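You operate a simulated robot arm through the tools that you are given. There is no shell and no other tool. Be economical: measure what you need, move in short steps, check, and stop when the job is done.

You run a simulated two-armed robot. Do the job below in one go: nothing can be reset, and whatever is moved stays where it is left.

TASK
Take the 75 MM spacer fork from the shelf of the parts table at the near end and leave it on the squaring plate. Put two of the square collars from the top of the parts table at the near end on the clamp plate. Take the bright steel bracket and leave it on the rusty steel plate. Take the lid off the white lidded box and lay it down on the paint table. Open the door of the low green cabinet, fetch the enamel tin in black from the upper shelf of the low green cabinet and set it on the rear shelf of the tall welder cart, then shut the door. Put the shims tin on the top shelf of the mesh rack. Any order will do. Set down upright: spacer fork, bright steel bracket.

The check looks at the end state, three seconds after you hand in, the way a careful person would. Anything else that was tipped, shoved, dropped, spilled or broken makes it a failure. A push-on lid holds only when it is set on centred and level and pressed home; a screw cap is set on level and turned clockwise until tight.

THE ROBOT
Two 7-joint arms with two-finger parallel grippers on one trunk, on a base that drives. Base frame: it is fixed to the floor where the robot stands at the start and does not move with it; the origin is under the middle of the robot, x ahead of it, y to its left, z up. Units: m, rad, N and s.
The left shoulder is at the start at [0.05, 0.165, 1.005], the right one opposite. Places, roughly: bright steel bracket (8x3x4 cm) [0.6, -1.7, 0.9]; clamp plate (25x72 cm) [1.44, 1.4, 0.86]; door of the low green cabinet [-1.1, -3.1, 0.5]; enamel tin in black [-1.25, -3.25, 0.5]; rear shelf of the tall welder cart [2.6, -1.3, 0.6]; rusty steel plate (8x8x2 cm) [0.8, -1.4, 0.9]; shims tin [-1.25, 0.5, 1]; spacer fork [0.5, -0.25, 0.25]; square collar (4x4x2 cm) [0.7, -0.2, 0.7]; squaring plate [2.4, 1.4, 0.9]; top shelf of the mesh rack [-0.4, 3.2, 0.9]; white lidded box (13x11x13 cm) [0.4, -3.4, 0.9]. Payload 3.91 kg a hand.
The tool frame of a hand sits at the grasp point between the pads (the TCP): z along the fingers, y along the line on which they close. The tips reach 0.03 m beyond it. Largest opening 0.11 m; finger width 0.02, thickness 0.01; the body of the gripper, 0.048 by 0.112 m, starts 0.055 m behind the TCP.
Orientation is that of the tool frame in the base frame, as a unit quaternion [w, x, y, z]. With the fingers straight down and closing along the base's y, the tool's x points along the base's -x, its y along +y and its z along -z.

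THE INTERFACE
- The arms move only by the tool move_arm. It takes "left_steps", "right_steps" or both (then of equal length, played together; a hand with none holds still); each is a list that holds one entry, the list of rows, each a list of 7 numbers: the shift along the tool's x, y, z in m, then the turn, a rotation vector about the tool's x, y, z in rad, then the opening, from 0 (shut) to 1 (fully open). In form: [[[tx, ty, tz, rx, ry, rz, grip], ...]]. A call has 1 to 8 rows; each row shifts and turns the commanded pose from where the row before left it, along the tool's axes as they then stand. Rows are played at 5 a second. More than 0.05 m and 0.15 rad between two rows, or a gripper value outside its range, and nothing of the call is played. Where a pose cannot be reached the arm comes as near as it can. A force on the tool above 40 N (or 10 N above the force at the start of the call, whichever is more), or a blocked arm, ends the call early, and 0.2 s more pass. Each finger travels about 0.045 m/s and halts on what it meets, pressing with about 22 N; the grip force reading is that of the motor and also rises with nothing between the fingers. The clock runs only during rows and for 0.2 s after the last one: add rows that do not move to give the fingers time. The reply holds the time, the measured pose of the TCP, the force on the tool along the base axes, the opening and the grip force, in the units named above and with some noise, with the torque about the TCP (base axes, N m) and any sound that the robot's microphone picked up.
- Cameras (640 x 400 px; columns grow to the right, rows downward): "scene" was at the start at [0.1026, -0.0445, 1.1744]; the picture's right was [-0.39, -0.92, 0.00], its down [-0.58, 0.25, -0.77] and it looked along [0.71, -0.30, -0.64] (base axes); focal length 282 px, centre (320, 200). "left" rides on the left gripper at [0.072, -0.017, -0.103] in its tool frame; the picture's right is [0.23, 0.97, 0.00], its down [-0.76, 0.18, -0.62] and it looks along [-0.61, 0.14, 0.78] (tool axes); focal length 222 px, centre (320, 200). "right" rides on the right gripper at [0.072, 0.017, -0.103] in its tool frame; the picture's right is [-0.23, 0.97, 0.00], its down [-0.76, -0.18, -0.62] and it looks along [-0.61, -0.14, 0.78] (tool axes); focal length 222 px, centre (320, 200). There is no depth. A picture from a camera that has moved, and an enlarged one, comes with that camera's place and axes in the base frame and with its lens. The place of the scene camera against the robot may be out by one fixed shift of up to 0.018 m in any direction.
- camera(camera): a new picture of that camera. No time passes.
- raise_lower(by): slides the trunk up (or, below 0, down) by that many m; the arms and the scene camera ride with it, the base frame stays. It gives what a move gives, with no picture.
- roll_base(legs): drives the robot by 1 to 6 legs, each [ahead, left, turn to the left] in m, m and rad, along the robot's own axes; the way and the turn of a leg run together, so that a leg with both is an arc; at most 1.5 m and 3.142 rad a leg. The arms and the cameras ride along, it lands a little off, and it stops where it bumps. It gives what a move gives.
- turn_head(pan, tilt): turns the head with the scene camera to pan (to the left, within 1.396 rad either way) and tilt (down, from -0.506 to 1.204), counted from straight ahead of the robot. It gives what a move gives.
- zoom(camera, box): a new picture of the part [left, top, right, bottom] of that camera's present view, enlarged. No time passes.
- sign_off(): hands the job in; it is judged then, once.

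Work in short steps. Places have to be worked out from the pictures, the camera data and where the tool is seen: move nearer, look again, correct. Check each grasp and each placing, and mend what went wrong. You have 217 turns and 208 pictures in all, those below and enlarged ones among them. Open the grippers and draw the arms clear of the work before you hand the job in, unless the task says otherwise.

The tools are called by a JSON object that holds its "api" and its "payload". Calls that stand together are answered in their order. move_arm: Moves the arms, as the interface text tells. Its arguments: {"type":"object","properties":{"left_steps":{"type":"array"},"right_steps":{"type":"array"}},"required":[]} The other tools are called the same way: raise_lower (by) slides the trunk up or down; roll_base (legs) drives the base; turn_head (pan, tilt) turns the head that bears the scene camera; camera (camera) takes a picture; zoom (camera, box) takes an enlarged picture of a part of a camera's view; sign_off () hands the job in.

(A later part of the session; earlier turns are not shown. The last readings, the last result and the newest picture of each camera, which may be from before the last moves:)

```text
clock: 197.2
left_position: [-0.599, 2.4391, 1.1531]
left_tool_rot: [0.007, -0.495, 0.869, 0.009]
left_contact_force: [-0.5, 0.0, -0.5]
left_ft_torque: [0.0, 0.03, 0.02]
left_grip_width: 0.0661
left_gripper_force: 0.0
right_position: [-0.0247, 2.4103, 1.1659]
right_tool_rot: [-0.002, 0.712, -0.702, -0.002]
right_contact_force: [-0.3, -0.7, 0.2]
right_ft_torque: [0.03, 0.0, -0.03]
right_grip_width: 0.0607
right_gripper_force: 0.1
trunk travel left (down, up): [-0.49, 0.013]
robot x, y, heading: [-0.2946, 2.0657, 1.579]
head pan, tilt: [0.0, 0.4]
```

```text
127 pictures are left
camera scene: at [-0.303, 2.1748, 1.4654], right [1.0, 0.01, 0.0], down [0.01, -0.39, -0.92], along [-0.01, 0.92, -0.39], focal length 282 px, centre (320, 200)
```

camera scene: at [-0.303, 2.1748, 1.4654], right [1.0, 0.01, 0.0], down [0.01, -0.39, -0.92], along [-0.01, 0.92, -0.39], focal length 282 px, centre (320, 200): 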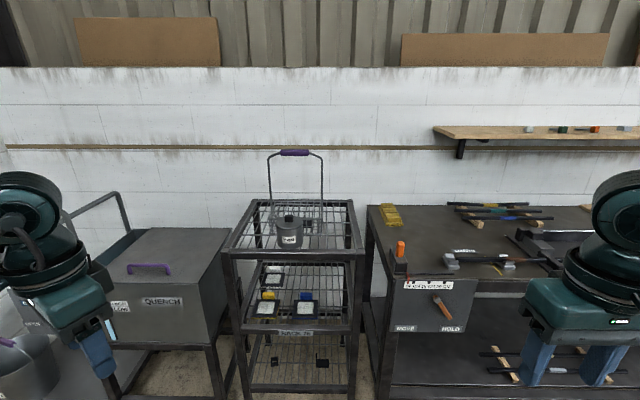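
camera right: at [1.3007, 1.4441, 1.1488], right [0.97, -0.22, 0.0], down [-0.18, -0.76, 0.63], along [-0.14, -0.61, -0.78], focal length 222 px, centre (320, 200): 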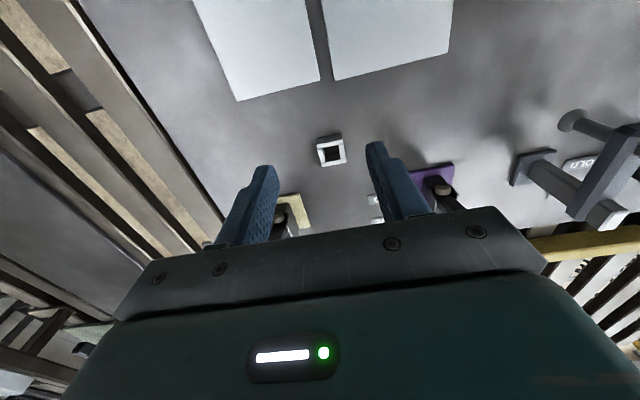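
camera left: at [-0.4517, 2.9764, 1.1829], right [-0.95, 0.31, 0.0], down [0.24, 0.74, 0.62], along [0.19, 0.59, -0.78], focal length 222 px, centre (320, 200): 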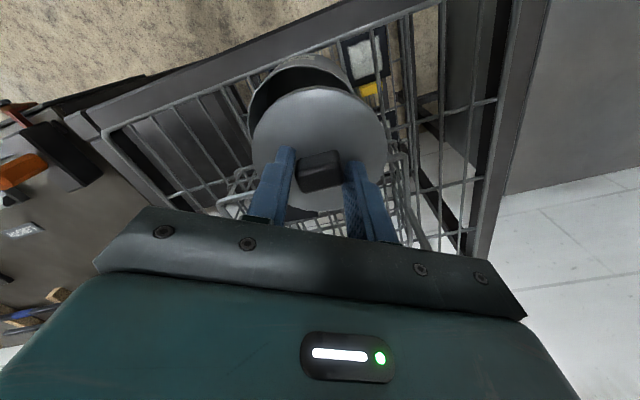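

Relative to the rack, the basket is unchanged (legs/grip shift equals the rack's). Next the fork: drive back to the right side of the parts table.

{"api": "roll_base", "payload": {"legs": [[-1.45, 0, -0.01], [-1.45, 0, 0], [0, -0.75, 0]]}}

{"api": "turn_head", "payload": {"pan": 0, "tilt": 0.9}}

{"api": "camera", "payload": {"camera": "scene"}}

```text
clock: 217.6
left_position: [0.2172, -0.4104, 1.1543]
left_tool_rot: [0.007, -0.502, 0.865, 0.008]
left_contact_force: [0.0, 0.3, -1.0]
left_ft_torque: [-0.03, 0.01, -0.03]
left_grip_width: 0.0661
left_gripper_force: 0.1
right_position: [0.7925, -0.4317, 1.166]
right_tool_rot: [-0.001, 0.717, -0.697, -0.002]
right_contact_force: [-0.6, 0.0, -0.6]
right_ft_torque: [0.01, -0.02, 0.03]
right_grip_width: 0.0609
right_gripper_force: 0.1
trunk travel left (down, up): [-0.49, 0.013]
robot x, y, heading: [0.5267, -0.7831, 1.598]
head pan, tilt: [0.0, 0.4]
```

```text
clock: 218.5
left_position: [0.2169, -0.41, 1.1531]
left_tool_rot: [0.007, -0.502, 0.865, 0.008]
left_contact_force: [0.4, 0.1, -0.3]
left_ft_torque: [-0.04, -0.03, 0.0]
left_grip_width: 0.066
left_gripper_force: 0.0
right_position: [0.7923, -0.4319, 1.1662]
right_tool_rot: [-0.001, 0.718, -0.696, -0.001]
right_contact_force: [0.0, -0.8, 0.1]
right_ft_torque: [-0.03, 0.03, 0.01]
right_grip_width: 0.0606
right_gripper_force: 0.1
trunk travel left (down, up): [-0.49, 0.013]
robot x, y, heading: [0.5231, -0.7818, 1.592]
head pan, tilt: [0.0, 0.901]
```

```text
126 pictures are left
camera scene: at [0.5168, -0.6873, 1.4225], right [1.0, 0.03, 0.0], down [0.02, -0.78, -0.62], along [-0.02, 0.62, -0.78], focal length 282 px, centre (320, 200)
```

scene: 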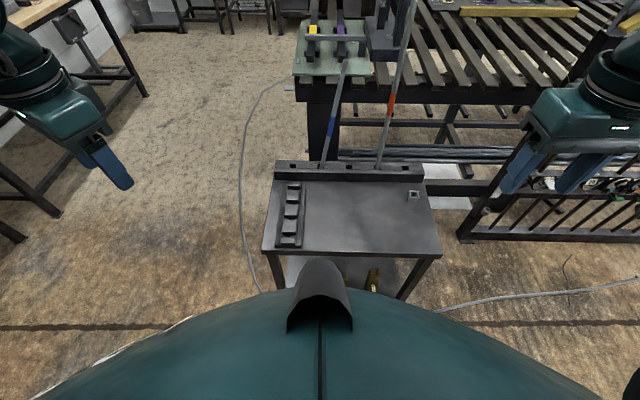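

I shift left so the fork lies on the right hand's side, lower the trunk, and look at the fork.

{"api": "roll_base", "payload": {"legs": [[-0.12, 0.22, -0.02]]}}

{"api": "raise_lower", "payload": {"by": -0.4}}

{"api": "turn_head", "payload": {"pan": -0.4, "tilt": 0.8}}

{"api": "camera", "payload": {"camera": "scene"}}

{"api": "camera", "payload": {"camera": "right"}}

```text
clock: 221.1
left_position: [0.0071, -0.5307, 1.1527]
left_tool_rot: [0.007, -0.496, 0.868, 0.009]
left_contact_force: [0.1, -0.2, -0.5]
left_ft_torque: [0.01, 0.0, -0.01]
left_grip_width: 0.0658
left_gripper_force: 0.2
right_position: [0.5787, -0.558, 1.1664]
right_tool_rot: [0.0, 0.713, -0.702, -0.002]
right_contact_force: [-0.5, -0.5, 0.2]
right_ft_torque: [0.0, -0.02, -0.03]
right_grip_width: 0.0604
right_gripper_force: 0.0
trunk travel left (down, up): [-0.49, 0.013]
robot x, y, heading: [0.3083, -0.9016, 1.586]
head pan, tilt: [0.0, 0.901]
```

```text
clock: 224.9
left_position: [0.0061, -0.5292, 0.7539]
left_tool_rot: [0.007, -0.495, 0.869, 0.008]
left_contact_force: [-0.3, 0.1, -0.8]
left_ft_torque: [-0.04, -0.03, 0.01]
left_grip_width: 0.0663
left_gripper_force: 0.1
right_position: [0.5804, -0.5584, 0.7674]
right_tool_rot: [0.0, 0.712, -0.702, -0.002]
right_contact_force: [0.0, -0.1, -0.7]
right_ft_torque: [0.01, 0.01, -0.02]
right_grip_width: 0.0605
right_gripper_force: 0.0
trunk travel left (down, up): [-0.09, 0.413]
robot x, y, heading: [0.3069, -0.9049, 1.582]
head pan, tilt: [0.0, 0.901]
```

```text
clock: 225.8
left_position: [0.0055, -0.5304, 0.7531]
left_tool_rot: [0.007, -0.496, 0.868, 0.008]
left_contact_force: [0.0, -0.2, -0.8]
left_ft_torque: [-0.01, -0.01, 0.03]
left_grip_width: 0.0663
left_gripper_force: 0.1
right_position: [0.58, -0.5602, 0.7662]
right_tool_rot: [0.0, 0.712, -0.702, -0.001]
right_contact_force: [0.6, 0.4, 0.9]
right_ft_torque: [-0.01, 0.01, -0.02]
right_grip_width: 0.0606
right_gripper_force: 0.0
trunk travel left (down, up): [-0.09, 0.413]
robot x, y, heading: [0.3052, -0.9048, 1.58]
head pan, tilt: [-0.4, 0.799]
```

```text
125 pictures are left
camera scene: at [0.3335, -0.8118, 1.0303], right [0.93, -0.38, 0.0], down [-0.27, -0.66, -0.7], along [0.26, 0.65, -0.72], focal length 282 px, centre (320, 200)
```

scene: 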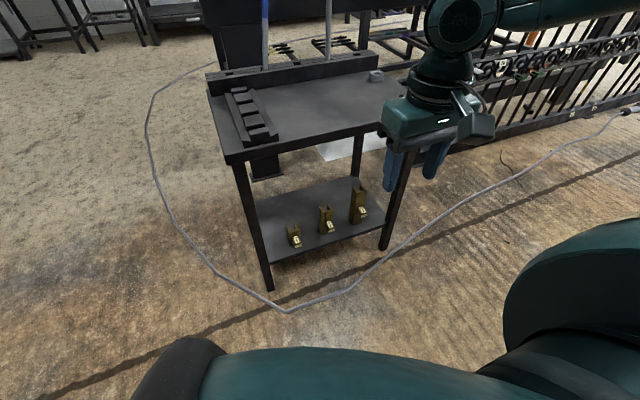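

```text
124 pictures are left
camera right: at [0.5648, -0.6325, 0.8692], right [-0.98, 0.21, 0.0], down [0.17, 0.76, 0.62], along [0.13, 0.61, -0.78], focal length 222 px, centre (320, 200)
```

right: 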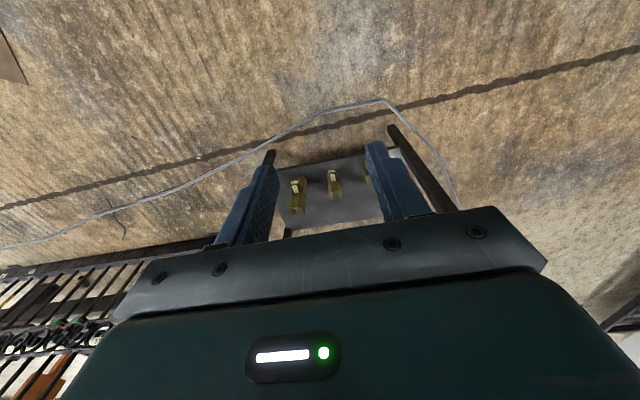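

{"api": "zoom", "payload": {"camera": "scene", "box": [260, 170, 400, 270]}}

```text
4.00 times, centred on (330, 220) of scene
camera zoom: at [0.3335, -0.8118, 1.0303], right [0.93, -0.38, 0.0], down [-0.27, -0.66, -0.7], along [0.26, 0.65, -0.72], focal length 1126 px, centre (280, 120)
```

zoom: 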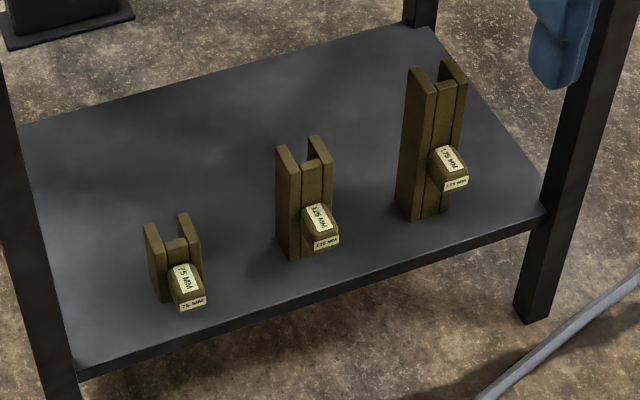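

The 75 MM fork's labelled tab faces me at about (0.485, −0.249, 0.253). I lower the trunk fully and tilt the right gripper 45° forward.

{"api": "raise_lower", "payload": {"by": -0.085}}

{"api": "move_arm", "payload": {"right_steps": [[[0, 0, 0, 0, -0.131, 0, 0.6], [0, 0, 0, 0, -0.131, 0, 0.6], [0, 0, 0, 0, -0.131, 0, 0.6], [0, 0, 0, 0, -0.131, 0, 0.6], [0, 0, 0, 0, -0.131, 0, 0.6], [0, 0, 0, 0, -0.131, 0, 0.6]]]}}

```text
clock: 227.0
left_position: [0.0058, -0.5298, 0.6681]
left_tool_rot: [0.007, -0.496, 0.868, 0.008]
left_contact_force: [0.5, -0.5, -0.5]
left_ft_torque: [0.0, -0.01, 0.01]
left_grip_width: 0.0657
left_gripper_force: 0.0
right_position: [0.579, -0.5586, 0.6821]
right_tool_rot: [-0.001, 0.712, -0.702, -0.002]
right_contact_force: [0.6, -0.2, -0.2]
right_ft_torque: [-0.03, -0.02, -0.04]
right_grip_width: 0.0602
right_gripper_force: 0.0
trunk travel left (down, up): [-0.005, 0.498]
robot x, y, heading: [0.3119, -0.9059, 1.585]
head pan, tilt: [-0.4, 0.799]
```

```text
clock: 228.4
left_position: [0.0055, -0.5304, 0.6686]
left_tool_rot: [0.007, -0.497, 0.868, 0.008]
left_contact_force: [0.3, -0.3, -0.3]
left_ft_torque: [-0.02, -0.06, 0.03]
left_grip_width: 0.0662
left_gripper_force: 0.1
right_position: [0.5948, -0.5027, 0.6954]
right_tool_rot: [-0.268, 0.658, -0.648, -0.275]
right_contact_force: [0.7, -0.5, -0.1]
right_ft_torque: [-0.01, -0.03, -0.03]
right_grip_width: 0.0659
right_gripper_force: 0.2
right hand out of reach, approached as far as the arm can: row 4, 5, 6
trunk travel left (down, up): [-0.005, 0.498]
robot x, y, heading: [0.3063, -0.9048, 1.583]
head pan, tilt: [-0.4, 0.799]
```

Orientation reached. Lower the hand 0.3 m here (in front of the table), then roll ahead.

{"api": "move_arm", "payload": {"right_steps": [[[0.033, 0.01, 0.033, 0, 0, 0, 0.6], [0.033, 0.01, 0.033, 0, 0, 0, 0.6], [0.033, 0.01, 0.033, 0, 0, 0, 0.6], [0.033, 0.01, 0.033, 0, 0, 0, 0.6], [0.033, 0.01, 0.033, 0, 0, 0, 0.6], [0.033, 0.01, 0.033, 0, 0, 0, 0.6]]]}}

{"api": "camera", "payload": {"camera": "right"}}

```text
clock: 229.8
left_position: [0.0065, -0.5287, 0.6686]
left_tool_rot: [0.008, -0.496, 0.868, 0.009]
left_contact_force: [-0.7, 0.0, 0.1]
left_ft_torque: [-0.01, -0.03, 0.0]
left_grip_width: 0.066
left_gripper_force: 0.1
right_position: [0.5619, -0.4912, 0.4707]
right_tool_rot: [-0.267, 0.658, -0.648, -0.274]
right_contact_force: [0.3, 0.0, 0.4]
right_ft_torque: [-0.02, 0.02, 0.01]
right_grip_width: 0.0659
right_gripper_force: 0.1
right hand out of reach, approached as far as the arm can: row 1, 5, 6
trunk travel left (down, up): [-0.005, 0.498]
robot x, y, heading: [0.3071, -0.9036, 1.586]
head pan, tilt: [-0.4, 0.799]
```

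```text
122 pictures are left
camera right: at [0.5489, -0.6176, 0.4906], right [-0.98, 0.14, 0.16], down [0.18, 0.1, 0.98], along [0.12, 0.98, -0.12], focal length 222 px, centre (320, 200)
```

right: 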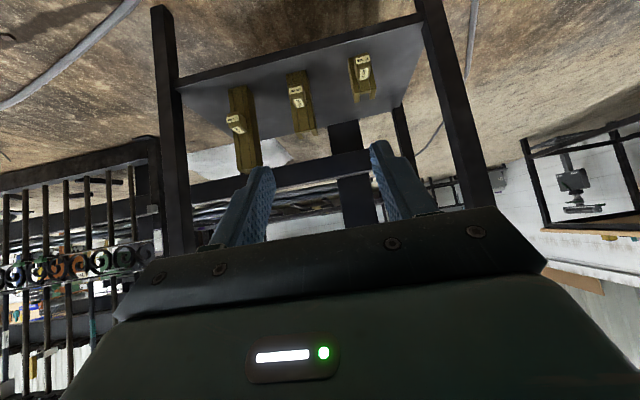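

The tab is at about (0.483, −0.252, 0.235). I roll ahead 0.1 and command the hand toward the pre-grasp point.

{"api": "roll_base", "payload": {"legs": [[0.1, 0, 0]]}}

{"api": "move_arm", "payload": {"right_steps": [[[0.02, 0.015, 0.035, 0, 0, 0, 0.6], [0.02, 0.015, 0.035, 0, 0, 0, 0.6], [0.02, 0.015, 0.035, 0, 0, 0, 0.6], [0.02, 0.015, 0.02, 0, 0, 0, 0.6]]]}}

{"api": "camera", "payload": {"camera": "scene"}}

```text
clock: 230.9
left_position: [0.0041, -0.4271, 0.6681]
left_tool_rot: [0.007, -0.496, 0.868, 0.008]
left_contact_force: [-0.4, 0.6, -0.5]
left_ft_torque: [0.01, -0.02, 0.04]
left_grip_width: 0.0659
left_gripper_force: 0.1
right_position: [0.5621, -0.3913, 0.4688]
right_tool_rot: [-0.268, 0.658, -0.648, -0.275]
right_contact_force: [0.1, -0.4, 0.2]
right_ft_torque: [-0.02, -0.04, -0.01]
right_grip_width: 0.0659
right_gripper_force: 0.0
trunk travel left (down, up): [-0.005, 0.498]
robot x, y, heading: [0.3074, -0.8041, 1.584]
head pan, tilt: [-0.4, 0.799]
```

```text
clock: 231.9
left_position: [0.0053, -0.4274, 0.6682]
left_tool_rot: [0.007, -0.496, 0.869, 0.008]
left_contact_force: [-0.5, 0.3, -0.4]
left_ft_torque: [0.02, 0.0, 0.0]
left_grip_width: 0.0658
left_gripper_force: 0.0
right_position: [0.5662, -0.3701, 0.4676]
right_tool_rot: [-0.269, 0.658, -0.648, -0.274]
right_contact_force: [-0.7, 0.0, -0.4]
right_ft_torque: [0.01, 0.01, 0.03]
right_grip_width: 0.0661
right_gripper_force: 0.1
right hand out of reach, approached as far as the arm can: row 1, 2, 3, 4
trunk travel left (down, up): [-0.005, 0.498]
robot x, y, heading: [0.3089, -0.7993, 1.585]
head pan, tilt: [-0.4, 0.799]
```

```text
121 pictures are left
camera scene: at [0.3323, -0.7096, 0.9453], right [0.93, -0.38, 0.0], down [-0.27, -0.66, -0.7], along [0.26, 0.65, -0.72], focal length 282 px, centre (320, 200)
```

scene: 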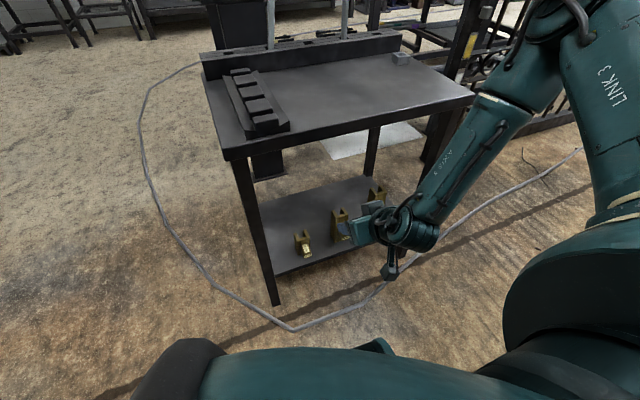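

The wrist is over-folded because the base is too close. I back up to y≈−0.92 and extend forward first, then down.

{"api": "roll_base", "payload": {"legs": [[-0.11, 0.0, 0]]}}

{"api": "move_arm", "payload": {"right_steps": [[[-0.028, 0.012, 0.028, 0, 0, 0, 0.6], [-0.028, 0.012, 0.028, 0, 0, 0, 0.6], [-0.028, 0.012, 0.028, 0, 0, 0, 0.6], [0, 0.012, 0.04, 0, 0, 0, 0.6], [0, 0.012, 0.04, 0, 0, 0, 0.6], [0, 0.012, 0.04, 0, 0, 0, 0.6]]]}}

```text
clock: 233.1
left_position: [0.0061, -0.5368, 0.6684]
left_tool_rot: [0.007, -0.498, 0.867, 0.008]
left_contact_force: [0.9, -1.0, -0.2]
left_ft_torque: [0.01, -0.01, 0.01]
left_grip_width: 0.066
left_gripper_force: 0.0
right_position: [0.5663, -0.4787, 0.467]
right_tool_rot: [-0.268, 0.659, -0.647, -0.275]
right_contact_force: [-0.4, -0.3, 0.4]
right_ft_torque: [0.01, -0.01, 0.05]
right_grip_width: 0.0661
right_gripper_force: 0.1
trunk travel left (down, up): [-0.005, 0.498]
robot x, y, heading: [0.3073, -0.9122, 1.588]
head pan, tilt: [-0.4, 0.799]
```

```text
clock: 234.5
left_position: [0.0062, -0.5364, 0.6687]
left_tool_rot: [0.008, -0.498, 0.867, 0.008]
left_contact_force: [0.4, -0.1, -0.2]
left_ft_torque: [0.02, -0.03, 0.0]
left_grip_width: 0.0662
left_gripper_force: 0.1
right_position: [0.5614, -0.3361, 0.5058]
right_tool_rot: [-0.267, 0.66, -0.646, -0.276]
right_contact_force: [0.0, 0.3, 0.1]
right_ft_torque: [-0.04, 0.05, -0.01]
right_grip_width: 0.0659
right_gripper_force: 0.1
right hand out of reach, approached as far as the arm can: row 1, 2, 3, 4, 5, 6
trunk travel left (down, up): [-0.005, 0.498]
robot x, y, heading: [0.3043, -0.9096, 1.589]
head pan, tilt: [-0.4, 0.799]
```

I look at the right arm's posture to understand the limit.

{"api": "turn_head", "payload": {"pan": -0.7, "tilt": 0.5}}

{"api": "camera", "payload": {"camera": "scene"}}

{"api": "turn_head", "payload": {"pan": 0.7, "tilt": 0.5}}

{"api": "camera", "payload": {"camera": "scene"}}

```text
clock: 235.3
left_position: [0.0062, -0.5363, 0.6701]
left_tool_rot: [0.008, -0.498, 0.867, 0.008]
left_contact_force: [1.1, -0.4, 0.3]
left_ft_torque: [-0.01, 0.02, 0.02]
left_grip_width: 0.0661
left_gripper_force: 0.0
right_position: [0.5608, -0.337, 0.5059]
right_tool_rot: [-0.268, 0.658, -0.647, -0.275]
right_contact_force: [0.1, -0.4, 0.0]
right_ft_torque: [-0.03, 0.02, 0.01]
right_grip_width: 0.0659
right_gripper_force: 0.0
trunk travel left (down, up): [-0.005, 0.498]
robot x, y, heading: [0.3119, -0.9136, 1.587]
head pan, tilt: [-0.7, 0.499]
```

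```text
120 pictures are left
camera scene: at [0.3608, -0.8232, 0.9712], right [0.78, -0.63, 0.0], down [-0.3, -0.37, -0.88], along [0.55, 0.68, -0.48], focal length 282 px, centre (320, 200)
```

scene: 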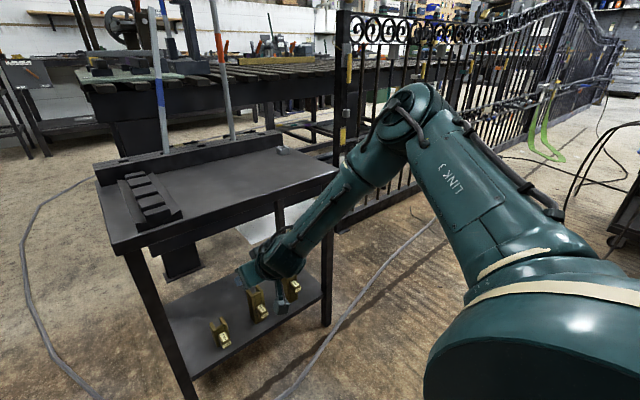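

```text
clock: 236.9
left_position: [0.0062, -0.5367, 0.6686]
left_tool_rot: [0.007, -0.498, 0.867, 0.007]
left_contact_force: [0.0, -0.1, -0.1]
left_ft_torque: [-0.02, 0.02, 0.02]
left_grip_width: 0.0659
left_gripper_force: 0.0
right_position: [0.5613, -0.337, 0.5052]
right_tool_rot: [-0.267, 0.659, -0.647, -0.275]
right_contact_force: [0.0, 0.0, -0.5]
right_ft_torque: [0.01, 0.01, -0.01]
right_grip_width: 0.066
right_gripper_force: 0.1
trunk travel left (down, up): [-0.005, 0.498]
robot x, y, heading: [0.3098, -0.9069, 1.587]
head pan, tilt: [0.7, 0.499]
```

```text
119 pictures are left
camera scene: at [0.2437, -0.8251, 0.9713], right [0.75, 0.66, 0.0], down [0.31, -0.36, -0.88], along [-0.58, 0.66, -0.48], focal length 282 px, centre (320, 200)
```

scene: 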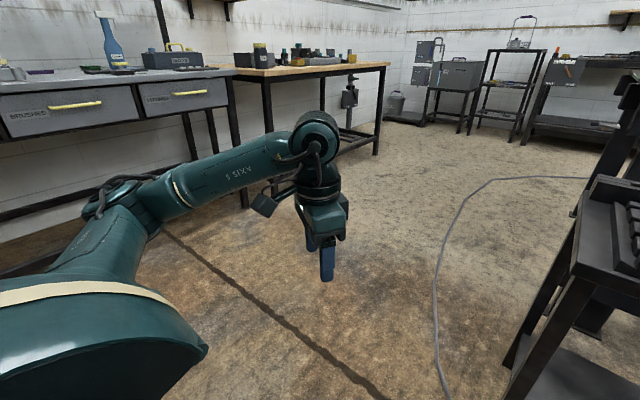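

The left arm's elbow-out posture reaches lower, so I'll use the left hand. Retract the right hand (back, up) while the left gripper untwists and tilts forward.

{"api": "move_arm", "payload": {"right_steps": [[[0.03, 0, -0.03, 0, 0, 0, 0.6], [0.03, 0, -0.03, 0, 0, 0, 0.6], [0.03, 0, -0.03, 0, 0, 0, 0.6], [-0.033, 0, -0.033, 0, 0, 0, 0.6], [-0.033, 0, -0.033, 0, 0, 0, 0.6], [-0.033, 0, -0.033, 0, 0, 0, 0.6], [-0.033, 0, -0.033, 0, 0, 0, 0.6], [-0.033, 0, -0.033, 0, 0, 0, 0.6]]], "left_steps": [[[0, 0, 0, 0, 0, -0.13, 0.6], [0, 0, 0, 0, 0, -0.13, 0.6], [0, 0, 0, 0, 0, -0.13, 0.6], [0, 0, 0, 0, 0, -0.13, 0.6], [0, 0, 0, 0, -0.14, 0, 0.6], [0, 0, 0, 0, -0.14, 0, 0.6], [0, 0, 0, 0, -0.14, 0, 0.6], [0, 0, 0, 0, -0.14, 0, 0.6]]]}}

{"api": "roll_base", "payload": {"legs": [[0, -0.36, -0.015]]}}

```text
clock: 238.7
left_position: [0.0035, -0.5366, 0.6681]
left_tool_rot: [0.205, -0.674, 0.68, 0.2]
left_contact_force: [0.2, -0.3, -1.4]
left_ft_torque: [0.0, 0.02, -0.05]
left_grip_width: 0.0662
left_gripper_force: 0.0
right_position: [0.5631, -0.4674, 0.7387]
right_tool_rot: [-0.267, 0.66, -0.646, -0.275]
right_contact_force: [-0.1, -0.6, 0.4]
right_ft_torque: [0.0, 0.0, 0.0]
right_grip_width: 0.066
right_gripper_force: 0.0
trunk travel left (down, up): [-0.005, 0.498]
robot x, y, heading: [0.3092, -0.9083, 1.589]
head pan, tilt: [0.7, 0.499]
```

```text
clock: 242.4
left_position: [0.3652, -0.5305, 0.6689]
left_tool_rot: [0.205, -0.673, 0.682, 0.2]
left_contact_force: [0.1, 0.5, 0.4]
left_ft_torque: [0.0, -0.04, 0.02]
left_grip_width: 0.066
left_gripper_force: 0.1
right_position: [0.9226, -0.4644, 0.7378]
right_tool_rot: [-0.269, 0.656, -0.65, -0.274]
right_contact_force: [-0.4, -0.4, -0.9]
right_ft_torque: [0.03, -0.01, 0.03]
right_grip_width: 0.0658
right_gripper_force: 0.1
trunk travel left (down, up): [-0.005, 0.498]
robot x, y, heading: [0.6657, -0.9108, 1.578]
head pan, tilt: [0.7, 0.499]
```

Left hand tilted 33°. Lower it 0.25 m in front of the table, moving to x≈0.475.

{"api": "move_arm", "payload": {"left_steps": [[[0.0228, -0.0183, 0.0348, 0, 0, 0, 0.6], [0.0228, -0.0183, 0.0348, 0, 0, 0, 0.6], [0.0228, -0.0183, 0.0348, 0, 0, 0, 0.6], [0.0228, -0.0183, 0.0348, 0, 0, 0, 0.6], [0.0228, -0.0183, 0.0348, 0, 0, 0, 0.6], [0.0228, -0.0183, 0.0348, 0, 0, 0, 0.6]]]}}

{"api": "camera", "payload": {"camera": "left"}}

```text
clock: 243.8
left_position: [0.4869, -0.5214, 0.4356]
left_tool_rot: [-0.231, 0.678, -0.669, -0.196]
left_contact_force: [-2.5, -0.1, -0.9]
left_ft_torque: [0.01, -0.08, -0.15]
left_grip_width: 0.0658
left_gripper_force: 0.1
left hand out of reach, approached as far as the arm can: row 6
right_position: [0.9238, -0.4642, 0.7395]
right_tool_rot: [-0.268, 0.657, -0.649, -0.274]
right_contact_force: [0.0, 0.4, 0.1]
right_ft_torque: [-0.04, -0.02, -0.01]
right_grip_width: 0.0662
right_gripper_force: 0.0
trunk travel left (down, up): [-0.005, 0.498]
robot x, y, heading: [0.6639, -0.9035, 1.579]
head pan, tilt: [0.7, 0.499]
```

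```text
118 pictures are left
camera left: at [0.5026, -0.6396, 0.4786], right [-0.97, -0.18, -0.18], down [-0.23, 0.26, 0.94], along [-0.12, 0.95, -0.3], focal length 222 px, centre (320, 200)
```

left: 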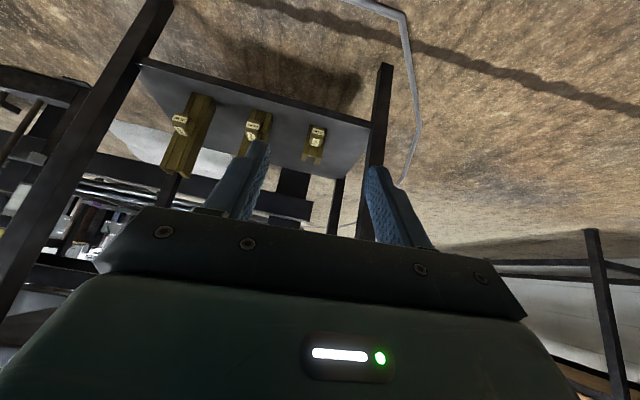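

Try extending forward-down toward the tab with the left hand.

{"api": "move_arm", "payload": {"left_steps": [[[-0.0197, 0, 0.0428, 0, 0, 0, 0.6], [-0.0197, 0, 0.0428, 0, 0, 0, 0.6], [-0.0197, 0, 0.0428, 0, 0, 0, 0.6], [-0.0197, 0, 0.0428, 0, 0, 0, 0.6]]]}}

{"api": "camera", "payload": {"camera": "scene"}}

```text
clock: 244.8
left_position: [0.4784, -0.3703, 0.3174]
left_tool_rot: [0.206, -0.673, 0.682, 0.2]
left_contact_force: [-0.1, 0.6, -0.1]
left_ft_torque: [0.0, 0.0, 0.03]
left_grip_width: 0.0661
left_gripper_force: 0.1
right_position: [0.924, -0.4636, 0.7394]
right_tool_rot: [-0.268, 0.656, -0.65, -0.274]
right_contact_force: [-0.1, -0.8, -0.8]
right_ft_torque: [-0.02, 0.02, 0.03]
right_grip_width: 0.0658
right_gripper_force: 0.1
trunk travel left (down, up): [-0.005, 0.498]
robot x, y, heading: [0.6653, -0.9072, 1.585]
head pan, tilt: [0.7, 0.499]
```

```text
117 pictures are left
camera scene: at [0.6018, -0.8202, 0.9713], right [0.76, 0.65, 0.0], down [0.31, -0.36, -0.88], along [-0.57, 0.67, -0.48], focal length 282 px, centre (320, 200)
```

scene: 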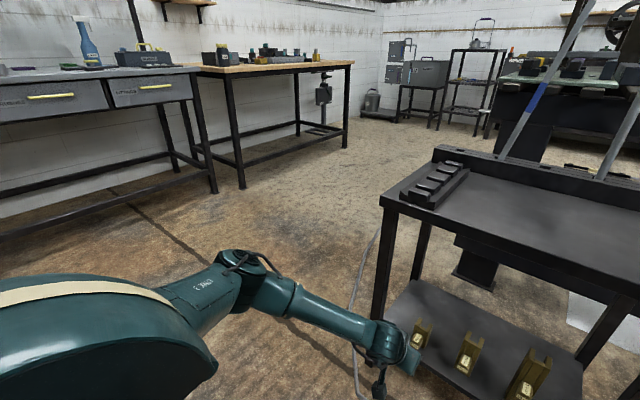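

The left hand reached the pre-grasp. I check the tab in the left camera.

{"api": "camera", "payload": {"camera": "left"}}

```text
116 pictures are left
camera left: at [0.4945, -0.4869, 0.3646], right [-0.98, -0.17, -0.13], down [-0.18, 0.3, 0.94], along [-0.13, 0.94, -0.32], focal length 222 px, centre (320, 200)
```

left: 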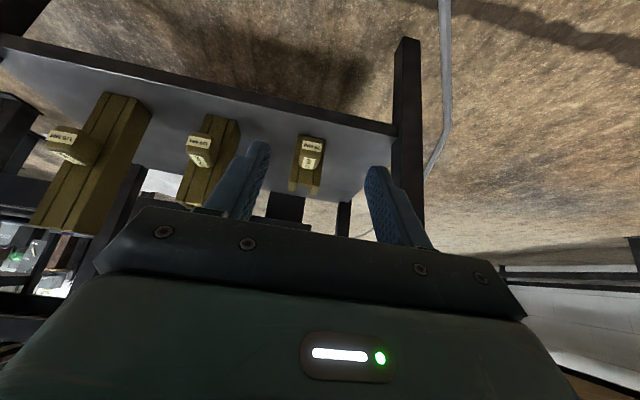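

Tab at about (0.482, −0.26, 0.232). I tilt 0.26 rad more and close in part of the way.

{"api": "move_arm", "payload": {"left_steps": [[[0, 0, 0, 0, -0.13, 0, 0.6], [0, 0, 0, 0, -0.13, 0, 0.6], [-0.007, -0.002, 0.035, 0, 0, 0, 0.6], [-0.007, -0.002, 0.035, 0, 0, 0, 0.6], [0, 0, 0, 0, 0, 0, 0.6]]]}}

{"api": "camera", "payload": {"camera": "left"}}

```text
clock: 246.0
left_position: [0.4834, -0.3179, 0.2721]
left_tool_rot: [0.228, -0.666, 0.676, 0.221]
left_contact_force: [-0.7, -0.3, 0.6]
left_ft_torque: [0.0, 0.05, -0.02]
left_grip_width: 0.0659
left_gripper_force: 0.1
left hand out of reach, approached as far as the arm can: row 1, 2
right_position: [0.9228, -0.4632, 0.7377]
right_tool_rot: [-0.268, 0.657, -0.649, -0.274]
right_contact_force: [0.3, 0.6, -0.4]
right_ft_torque: [0.02, -0.02, 0.02]
right_grip_width: 0.0659
right_gripper_force: 0.0
trunk travel left (down, up): [-0.005, 0.498]
robot x, y, heading: [0.6695, -0.9096, 1.582]
head pan, tilt: [0.7, 0.499]
```

```text
115 pictures are left
camera left: at [0.5008, -0.4379, 0.3115], right [-0.98, -0.17, -0.14], down [-0.18, 0.24, 0.96], along [-0.13, 0.96, -0.26], focal length 222 px, centre (320, 200)
```

left: 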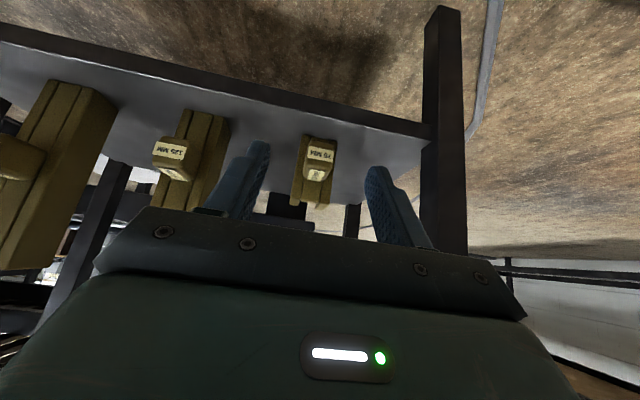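

Triangulated tab centre ≈ (0.481, −0.25, 0.225). I move so the fingertips straddle the front of the tab without touching the fork body.

{"api": "move_arm", "payload": {"left_steps": [[[-0.0065, 0.001, 0.018, 0, 0, 0, 0.55], [-0.0065, 0.001, 0.018, 0, 0, 0, 0.55], [-0.006, 0, 0.018, 0, 0, 0, 0.55]]]}}

{"api": "camera", "payload": {"camera": "left"}}

```text
clock: 246.8
left_position: [0.4842, -0.279, 0.2461]
left_tool_rot: [0.229, -0.665, 0.676, 0.22]
left_contact_force: [0.1, -0.5, 0.1]
left_ft_torque: [-0.04, -0.01, 0.0]
left_grip_width: 0.0604
left_gripper_force: 0.1
left hand out of reach, approached as far as the arm can: row 3
right_position: [0.923, -0.465, 0.74]
right_tool_rot: [-0.269, 0.656, -0.65, -0.274]
right_contact_force: [0.0, 0.4, -0.4]
right_ft_torque: [0.02, 0.02, -0.02]
right_grip_width: 0.0658
right_gripper_force: 0.1
trunk travel left (down, up): [-0.005, 0.498]
robot x, y, heading: [0.6676, -0.9087, 1.581]
head pan, tilt: [0.7, 0.499]
```

```text
114 pictures are left
camera left: at [0.5002, -0.3985, 0.2848], right [-0.98, -0.17, -0.14], down [-0.18, 0.23, 0.96], along [-0.12, 0.96, -0.26], focal length 222 px, centre (320, 200)
```

left: 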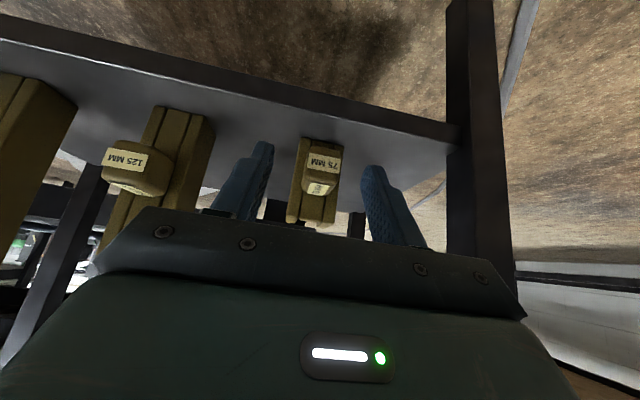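

The tab is ~3 cm farther than thought (y≈−0.235). The arm is at its limit, so I roll the base 0.025 ahead and look again.

{"api": "roll_base", "payload": {"legs": [[0.025, 0, 0]]}}

{"api": "zoom", "payload": {"camera": "left", "box": [200, 80, 440, 240]}}

{"api": "turn_head", "payload": {"pan": 0.45, "tilt": 0.75}}

{"api": "camera", "payload": {"camera": "scene"}}

```text
clock: 247.6
left_position: [0.4823, -0.2546, 0.2456]
left_tool_rot: [0.229, -0.666, 0.675, 0.221]
left_contact_force: [0.4, -1.0, -0.5]
left_ft_torque: [0.0, -0.01, -0.03]
left_grip_width: 0.0606
left_gripper_force: 0.0
right_position: [0.9244, -0.4399, 0.7385]
right_tool_rot: [-0.269, 0.657, -0.649, -0.275]
right_contact_force: [-0.2, -0.1, 0.6]
right_ft_torque: [0.0, -0.03, -0.02]
right_grip_width: 0.066
right_gripper_force: 0.0
trunk travel left (down, up): [-0.005, 0.498]
robot x, y, heading: [0.6701, -0.883, 1.588]
head pan, tilt: [0.7, 0.499]
```

```text
2.50 times, centred on (320, 160) of left
camera zoom: at [0.4995, -0.3735, 0.2849], right [-0.98, -0.17, -0.14], down [-0.18, 0.23, 0.96], along [-0.13, 0.96, -0.26], focal length 555 px, centre (320, 300)
```

zoom: 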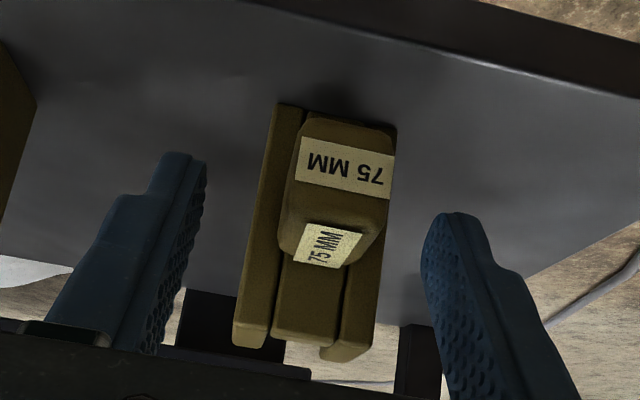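

```text
clock: 248.3
left_position: [0.4841, -0.2531, 0.2469]
left_tool_rot: [0.229, -0.666, 0.674, 0.221]
left_contact_force: [-0.7, 0.8, 0.0]
left_ft_torque: [-0.01, -0.02, 0.02]
left_grip_width: 0.0605
left_gripper_force: 0.1
right_position: [0.9231, -0.4393, 0.7393]
right_tool_rot: [-0.268, 0.657, -0.649, -0.275]
right_contact_force: [0.0, -0.2, -0.2]
right_ft_torque: [0.01, 0.01, 0.03]
right_grip_width: 0.066
right_gripper_force: 0.1
trunk travel left (down, up): [-0.005, 0.498]
robot x, y, heading: [0.6624, -0.883, 1.583]
head pan, tilt: [0.45, 0.75]
```

```text
112 pictures are left
camera scene: at [0.624, -0.7898, 0.9494], right [0.9, 0.45, 0.0], down [0.3, -0.61, -0.73], along [-0.33, 0.66, -0.68], focal length 282 px, centre (320, 200)
```

scene: 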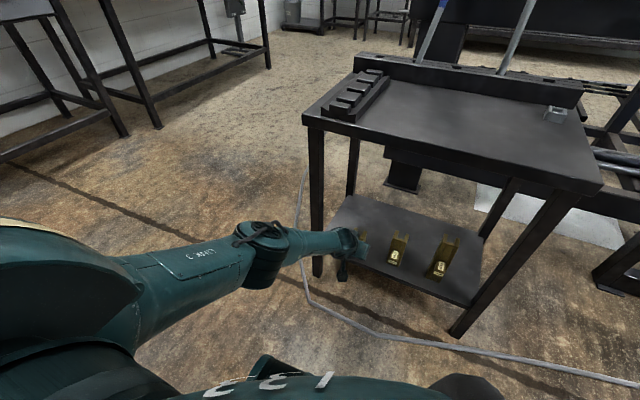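

The tab is between the fingers but still ~2 cm beyond. Roll 0.022 ahead, shift 5 mm sideways, and look.

{"api": "roll_base", "payload": {"legs": [[0.022, 0.005, 0]]}}

{"api": "move_arm", "payload": {"left_steps": [[[0.004, 0.0, 0.009, 0, 0, 0, 0.55]]]}}

{"api": "zoom", "payload": {"camera": "left", "box": [200, 80, 440, 240]}}

```text
clock: 249.2
left_position: [0.4789, -0.2318, 0.2468]
left_tool_rot: [0.228, -0.666, 0.675, 0.221]
left_contact_force: [0.2, -0.6, -0.1]
left_ft_torque: [-0.02, 0.02, -0.02]
left_grip_width: 0.0606
left_gripper_force: 0.1
right_position: [0.9178, -0.4169, 0.7401]
right_tool_rot: [-0.268, 0.657, -0.65, -0.274]
right_contact_force: [0.3, 0.1, 0.3]
right_ft_torque: [0.03, 0.02, 0.0]
right_grip_width: 0.066
right_gripper_force: 0.0
trunk travel left (down, up): [-0.005, 0.498]
robot x, y, heading: [0.6677, -0.8653, 1.581]
head pan, tilt: [0.45, 0.75]
```

```text
clock: 249.6
left_position: [0.4776, -0.2323, 0.2472]
left_tool_rot: [0.229, -0.667, 0.674, 0.222]
left_contact_force: [-0.2, 0.0, 0.0]
left_ft_torque: [0.03, 0.02, -0.02]
left_grip_width: 0.0602
left_gripper_force: 0.0
left hand out of reach, approached as far as the arm can: row 1
right_position: [0.9183, -0.4169, 0.7389]
right_tool_rot: [-0.267, 0.658, -0.649, -0.274]
right_contact_force: [-1.1, -0.3, 0.1]
right_ft_torque: [0.02, 0.02, -0.03]
right_grip_width: 0.0662
right_gripper_force: 0.0
trunk travel left (down, up): [-0.005, 0.498]
robot x, y, heading: [0.6618, -0.8608, 1.581]
head pan, tilt: [0.45, 0.75]
```

```text
2.50 times, centred on (320, 160) of left
camera zoom: at [0.4943, -0.3518, 0.2849], right [-0.98, -0.17, -0.14], down [-0.18, 0.23, 0.96], along [-0.13, 0.96, -0.26], focal length 555 px, centre (320, 300)
```

zoom: 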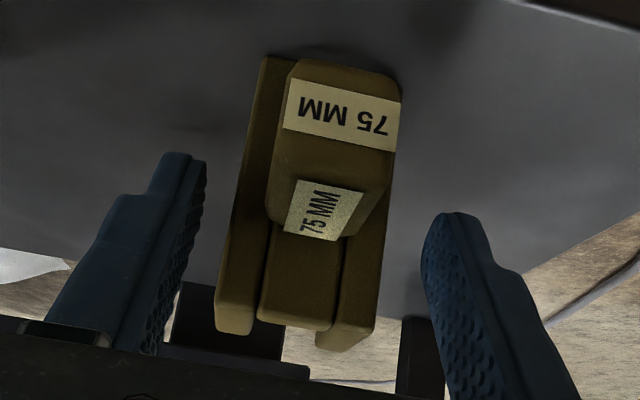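

Tab is slightly lower than the fingertips and the arm is at full stretch. I pull the hand back 4 cm, roll ahead 4 cm, then lower it.

{"api": "move_arm", "payload": {"left_steps": [[[0.032, 0, -0.024, 0, 0, 0, 0.55]]]}}

{"api": "roll_base", "payload": {"legs": [[0.04, 0.0, 0]]}}

{"api": "move_arm", "payload": {"left_steps": [[[0.01, 0.0, 0.014, 0, 0, 0, 0.55], [0, 0, 0, 0, 0, 0, 0.55]]]}}

{"api": "zoom", "payload": {"camera": "left", "box": [200, 80, 440, 240]}}

```text
clock: 249.9
left_position: [0.4777, -0.2707, 0.247]
left_tool_rot: [0.229, -0.666, 0.675, 0.221]
left_contact_force: [-0.1, -0.6, 0.5]
left_ft_torque: [0.03, -0.02, -0.01]
left_grip_width: 0.0602
left_gripper_force: 0.0
right_position: [0.9178, -0.4174, 0.7397]
right_tool_rot: [-0.268, 0.657, -0.649, -0.274]
right_contact_force: [-0.5, 0.3, 0.3]
right_ft_torque: [0.0, -0.02, -0.01]
right_grip_width: 0.0661
right_gripper_force: 0.1
trunk travel left (down, up): [-0.005, 0.498]
robot x, y, heading: [0.6643, -0.8586, 1.584]
head pan, tilt: [0.45, 0.75]
```

```text
clock: 250.8
left_position: [0.4771, -0.2327, 0.2475]
left_tool_rot: [0.228, -0.666, 0.674, 0.222]
left_contact_force: [0.1, 0.1, -0.7]
left_ft_torque: [-0.01, -0.01, -0.05]
left_grip_width: 0.0606
left_gripper_force: 0.0
right_position: [0.9176, -0.3779, 0.7393]
right_tool_rot: [-0.268, 0.657, -0.649, -0.274]
right_contact_force: [-0.5, 0.0, 0.3]
right_ft_torque: [-0.01, -0.04, -0.02]
right_grip_width: 0.0661
right_gripper_force: 0.1
trunk travel left (down, up): [-0.005, 0.498]
robot x, y, heading: [0.6579, -0.8178, 1.581]
head pan, tilt: [0.45, 0.75]
```

```text
clock: 251.4
left_position: [0.4771, -0.2309, 0.2292]
left_tool_rot: [0.228, -0.666, 0.675, 0.221]
left_contact_force: [-0.8, -0.3, 0.6]
left_ft_torque: [0.03, 0.0, 0.01]
left_grip_width: 0.0602
left_gripper_force: 0.2
right_position: [0.9167, -0.3768, 0.7388]
right_tool_rot: [-0.267, 0.657, -0.649, -0.274]
right_contact_force: [-0.3, -0.7, -0.2]
right_ft_torque: [0.02, -0.02, 0.02]
right_grip_width: 0.066
right_gripper_force: 0.1
trunk travel left (down, up): [-0.005, 0.498]
robot x, y, heading: [0.6574, -0.8245, 1.582]
head pan, tilt: [0.45, 0.75]
```

```text
2.50 times, centred on (320, 160) of left
camera zoom: at [0.4929, -0.3516, 0.2683], right [-0.98, -0.17, -0.14], down [-0.18, 0.23, 0.96], along [-0.13, 0.96, -0.26], focal length 555 px, centre (320, 300)
```

zoom: 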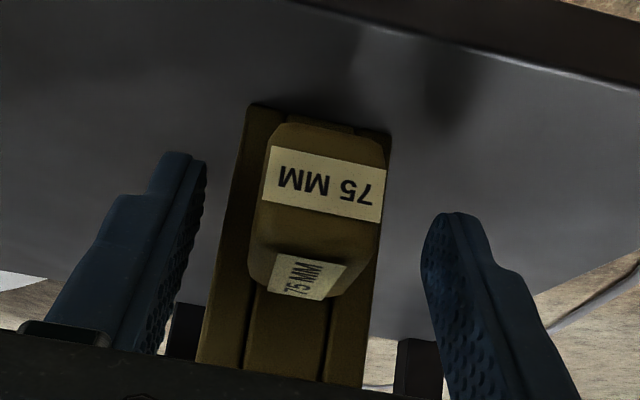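

The tab is now between the pads. Advance 1 cm and close.

{"api": "move_arm", "payload": {"left_steps": [[[-0.008, 0.0, 0.006, 0, 0, 0, 0.55], [0, 0, 0, 0, 0, 0, 0.35], [0, 0, 0, 0, 0, 0, 0.15], [0, 0, 0, 0, 0, 0, 0.1], [0, 0, 0, 0, 0, 0, 0.1], [0, 0, 0, 0, 0, 0, 0.1]]]}}

{"api": "zoom", "payload": {"camera": "left", "box": [200, 80, 440, 240]}}

```text
clock: 252.8
left_position: [0.4763, -0.221, 0.2316]
left_tool_rot: [0.228, -0.667, 0.674, 0.221]
left_contact_force: [0.8, 1.0, 1.0]
left_ft_torque: [0.04, 0.04, -0.01]
left_grip_width: 0.0417
left_gripper_force: 22.2
right_position: [0.9172, -0.3768, 0.7404]
right_tool_rot: [-0.268, 0.657, -0.649, -0.274]
right_contact_force: [0.1, -0.9, 0.3]
right_ft_torque: [-0.03, 0.04, 0.06]
right_grip_width: 0.0659
right_gripper_force: 0.0
trunk travel left (down, up): [-0.005, 0.498]
robot x, y, heading: [0.6638, -0.8235, 1.579]
head pan, tilt: [0.45, 0.75]
```

```text
2.50 times, centred on (320, 160) of left
camera zoom: at [0.4932, -0.341, 0.2689], right [-0.98, -0.17, -0.14], down [-0.18, 0.23, 0.96], along [-0.13, 0.96, -0.26], focal length 555 px, centre (320, 300)
```

zoom: 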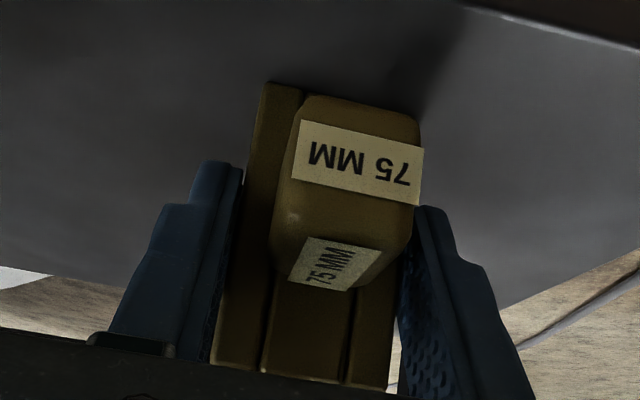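

It's gripped at 42 mm (on the body sides). Lift 2 cm and pull straight out.

{"api": "move_arm", "payload": {"left_steps": [[[-0.006, 0, -0.008, 0, 0, 0, 0.1], [-0.006, 0, -0.008, 0, 0, 0, 0.1], [0, 0, 0, 0, 0, 0, 0.1]]]}}

{"api": "camera", "payload": {"camera": "left"}}

{"api": "zoom", "payload": {"camera": "scene", "box": [280, 180, 480, 320]}}

```text
clock: 253.6
left_position: [0.4762, -0.2212, 0.2501]
left_tool_rot: [0.228, -0.666, 0.674, 0.222]
left_contact_force: [-0.1, 0.3, -3.3]
left_ft_torque: [-0.08, 0.0, 0.01]
left_grip_width: 0.0419
left_gripper_force: 22.1
right_position: [0.9167, -0.3765, 0.7391]
right_tool_rot: [-0.268, 0.657, -0.649, -0.274]
right_contact_force: [0.2, -0.1, -0.5]
right_ft_torque: [-0.02, 0.01, -0.03]
right_grip_width: 0.066
right_gripper_force: 0.0
trunk travel left (down, up): [-0.005, 0.498]
robot x, y, heading: [0.6613, -0.8192, 1.581]
head pan, tilt: [0.45, 0.75]
```

```text
108 pictures are left
camera left: at [0.4931, -0.341, 0.2887], right [-0.98, -0.17, -0.14], down [-0.18, 0.23, 0.96], along [-0.13, 0.96, -0.26], focal length 222 px, centre (320, 200)
```

left: 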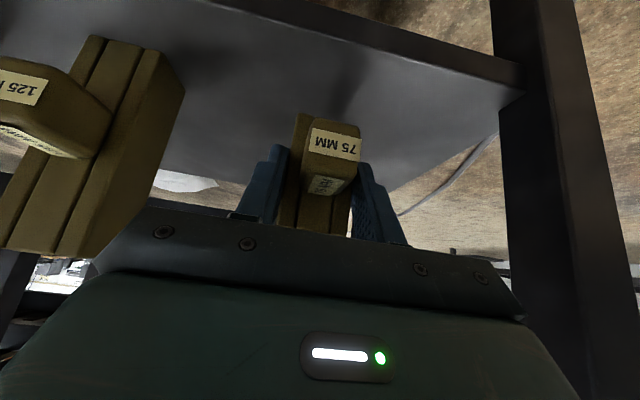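

```text
2.86 times, centred on (380, 250) of scene
camera zoom: at [0.6183, -0.7285, 0.9493], right [0.9, 0.45, 0.0], down [0.3, -0.61, -0.73], along [-0.33, 0.65, -0.68], focal length 804 px, centre (149, 57)
```

zoom: 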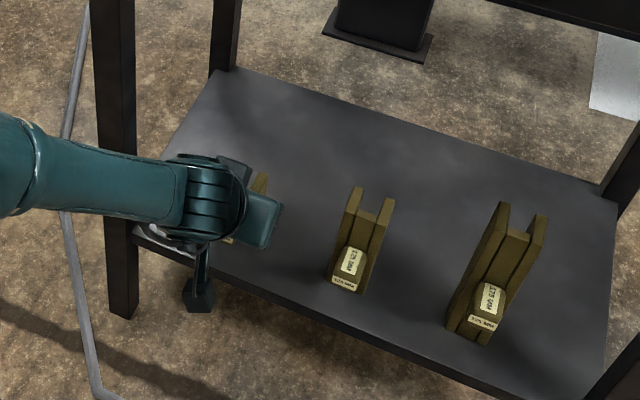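

Lifted with ~3 N weight. Pull out toward me and raise the trunk.

{"api": "move_arm", "payload": {"left_steps": [[[0.036, 0, -0.027, 0, 0, 0, 0.1], [0.036, 0, -0.027, 0, 0, 0, 0.1], [0.036, 0, -0.027, 0, 0, 0, 0.1], [0.036, 0, -0.027, 0, 0, 0, 0.1]]]}}

{"api": "raise_lower", "payload": {"by": 0.45}}

{"api": "move_arm", "payload": {"left_steps": [[[-0.027, 0, -0.036, 0, 0, 0, 0.1], [-0.027, 0, -0.036, 0, 0, 0, 0.1], [-0.027, 0, -0.036, 0, 0, 0, 0.1], [-0.027, 0, -0.036, 0, 0, 0, 0.1], [-0.027, 0, -0.036, 0, 0, 0, 0.1], [-0.027, 0, -0.036, 0, 0, 0, 0.1], [-0.027, 0, -0.036, 0, 0, 0, 0.1]]]}}

{"api": "camera", "payload": {"camera": "left"}}

```text
clock: 254.6
left_position: [0.4756, -0.2775, 0.2486]
left_tool_rot: [0.229, -0.666, 0.675, 0.222]
left_contact_force: [0.1, -0.6, -2.9]
left_ft_torque: [-0.07, 0.0, -0.01]
left_grip_width: 0.0418
left_gripper_force: 22.5
left hand out of reach, approached as far as the arm can: row 2, 3, 4
right_position: [0.9177, -0.3782, 0.7393]
right_tool_rot: [-0.267, 0.657, -0.649, -0.273]
right_contact_force: [0.6, -0.2, -0.3]
right_ft_torque: [0.01, 0.01, -0.02]
right_grip_width: 0.0659
right_gripper_force: 0.1
trunk travel left (down, up): [-0.005, 0.498]
robot x, y, heading: [0.6624, -0.821, 1.58]
head pan, tilt: [0.45, 0.75]
```

```text
refused: 0.45 is not a number from -0.4 to 0.4
```

```text
clock: 256.2
left_position: [0.4734, -0.2779, 0.568]
left_tool_rot: [0.227, -0.666, 0.675, 0.221]
left_contact_force: [0.6, 0.1, -3.0]
left_ft_torque: [-0.05, 0.0, 0.0]
left_grip_width: 0.0418
left_gripper_force: 21.6
right_position: [0.9167, -0.3784, 0.7388]
right_tool_rot: [-0.268, 0.657, -0.649, -0.274]
right_contact_force: [0.6, 0.2, 0.2]
right_ft_torque: [-0.03, 0.02, -0.03]
right_grip_width: 0.0658
right_gripper_force: 0.0
trunk travel left (down, up): [-0.005, 0.498]
robot x, y, heading: [0.6615, -0.819, 1.582]
head pan, tilt: [0.45, 0.75]
```

```text
106 pictures are left
camera left: at [0.4905, -0.3979, 0.6058], right [-0.98, -0.17, -0.14], down [-0.18, 0.24, 0.96], along [-0.13, 0.96, -0.26], focal length 222 px, centre (320, 200)
```

left: 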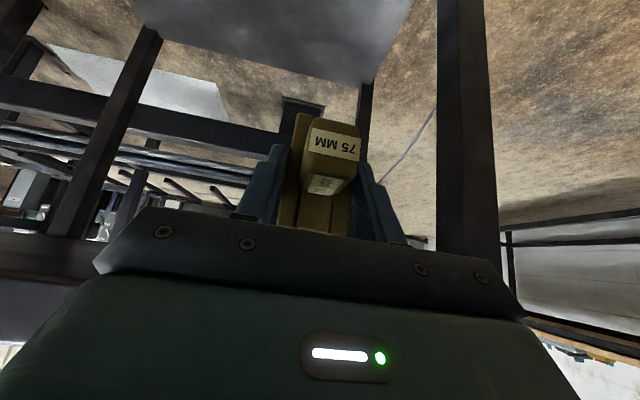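

Careful: the fork is just under the tabletop edge. I draw the hand straight back toward me before raising anything.

{"api": "move_arm", "payload": {"left_steps": [[[0.036, 0, -0.027, 0, 0, 0, 0.1], [0.036, 0, -0.027, 0, 0, 0, 0.1], [0.036, 0, -0.027, 0, 0, 0, 0.1], [0.036, 0, -0.027, 0, 0, 0, 0.1]]]}}

{"api": "roll_base", "payload": {"legs": [[-0.07, 0.0, 0]]}}

{"api": "camera", "payload": {"camera": "scene"}}

```text
clock: 257.2
left_position: [0.4713, -0.4461, 0.5658]
left_tool_rot: [0.229, -0.667, 0.674, 0.222]
left_contact_force: [0.4, 0.5, -3.1]
left_ft_torque: [-0.04, -0.03, 0.03]
left_grip_width: 0.0417
left_gripper_force: 22.2
left hand out of reach, approached as far as the arm can: row 4
right_position: [0.9172, -0.3777, 0.7392]
right_tool_rot: [-0.268, 0.657, -0.649, -0.274]
right_contact_force: [-0.2, 0.4, 0.5]
right_ft_torque: [0.01, 0.0, 0.04]
right_grip_width: 0.0659
right_gripper_force: 0.1
trunk travel left (down, up): [-0.005, 0.498]
robot x, y, heading: [0.6601, -0.822, 1.581]
head pan, tilt: [0.45, 0.75]
```

```text
clock: 258.2
left_position: [0.4712, -0.5137, 0.5647]
left_tool_rot: [0.229, -0.666, 0.675, 0.221]
left_contact_force: [-0.1, -0.3, -3.6]
left_ft_torque: [-0.08, 0.01, -0.02]
left_grip_width: 0.0418
left_gripper_force: 21.8
right_position: [0.9173, -0.4459, 0.7395]
right_tool_rot: [-0.267, 0.657, -0.65, -0.273]
right_contact_force: [-0.1, -0.4, -0.6]
right_ft_torque: [0.03, -0.03, 0.0]
right_grip_width: 0.0657
right_gripper_force: 0.0
trunk travel left (down, up): [-0.005, 0.498]
robot x, y, heading: [0.6608, -0.889, 1.582]
head pan, tilt: [0.45, 0.75]
```

```text
105 pictures are left
camera scene: at [0.6192, -0.7966, 0.9493], right [0.9, 0.44, 0.0], down [0.3, -0.61, -0.73], along [-0.32, 0.66, -0.68], focal length 282 px, centre (320, 200)
```

scene: 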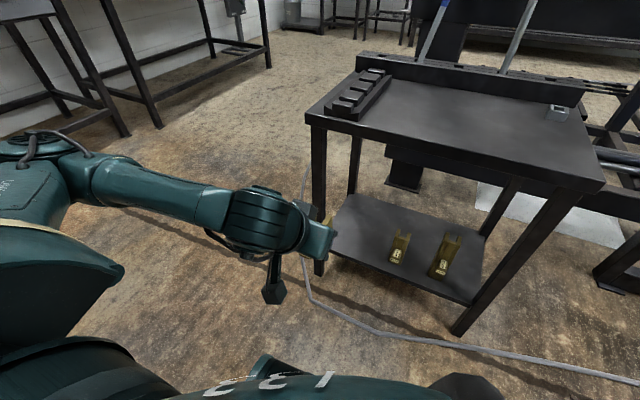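

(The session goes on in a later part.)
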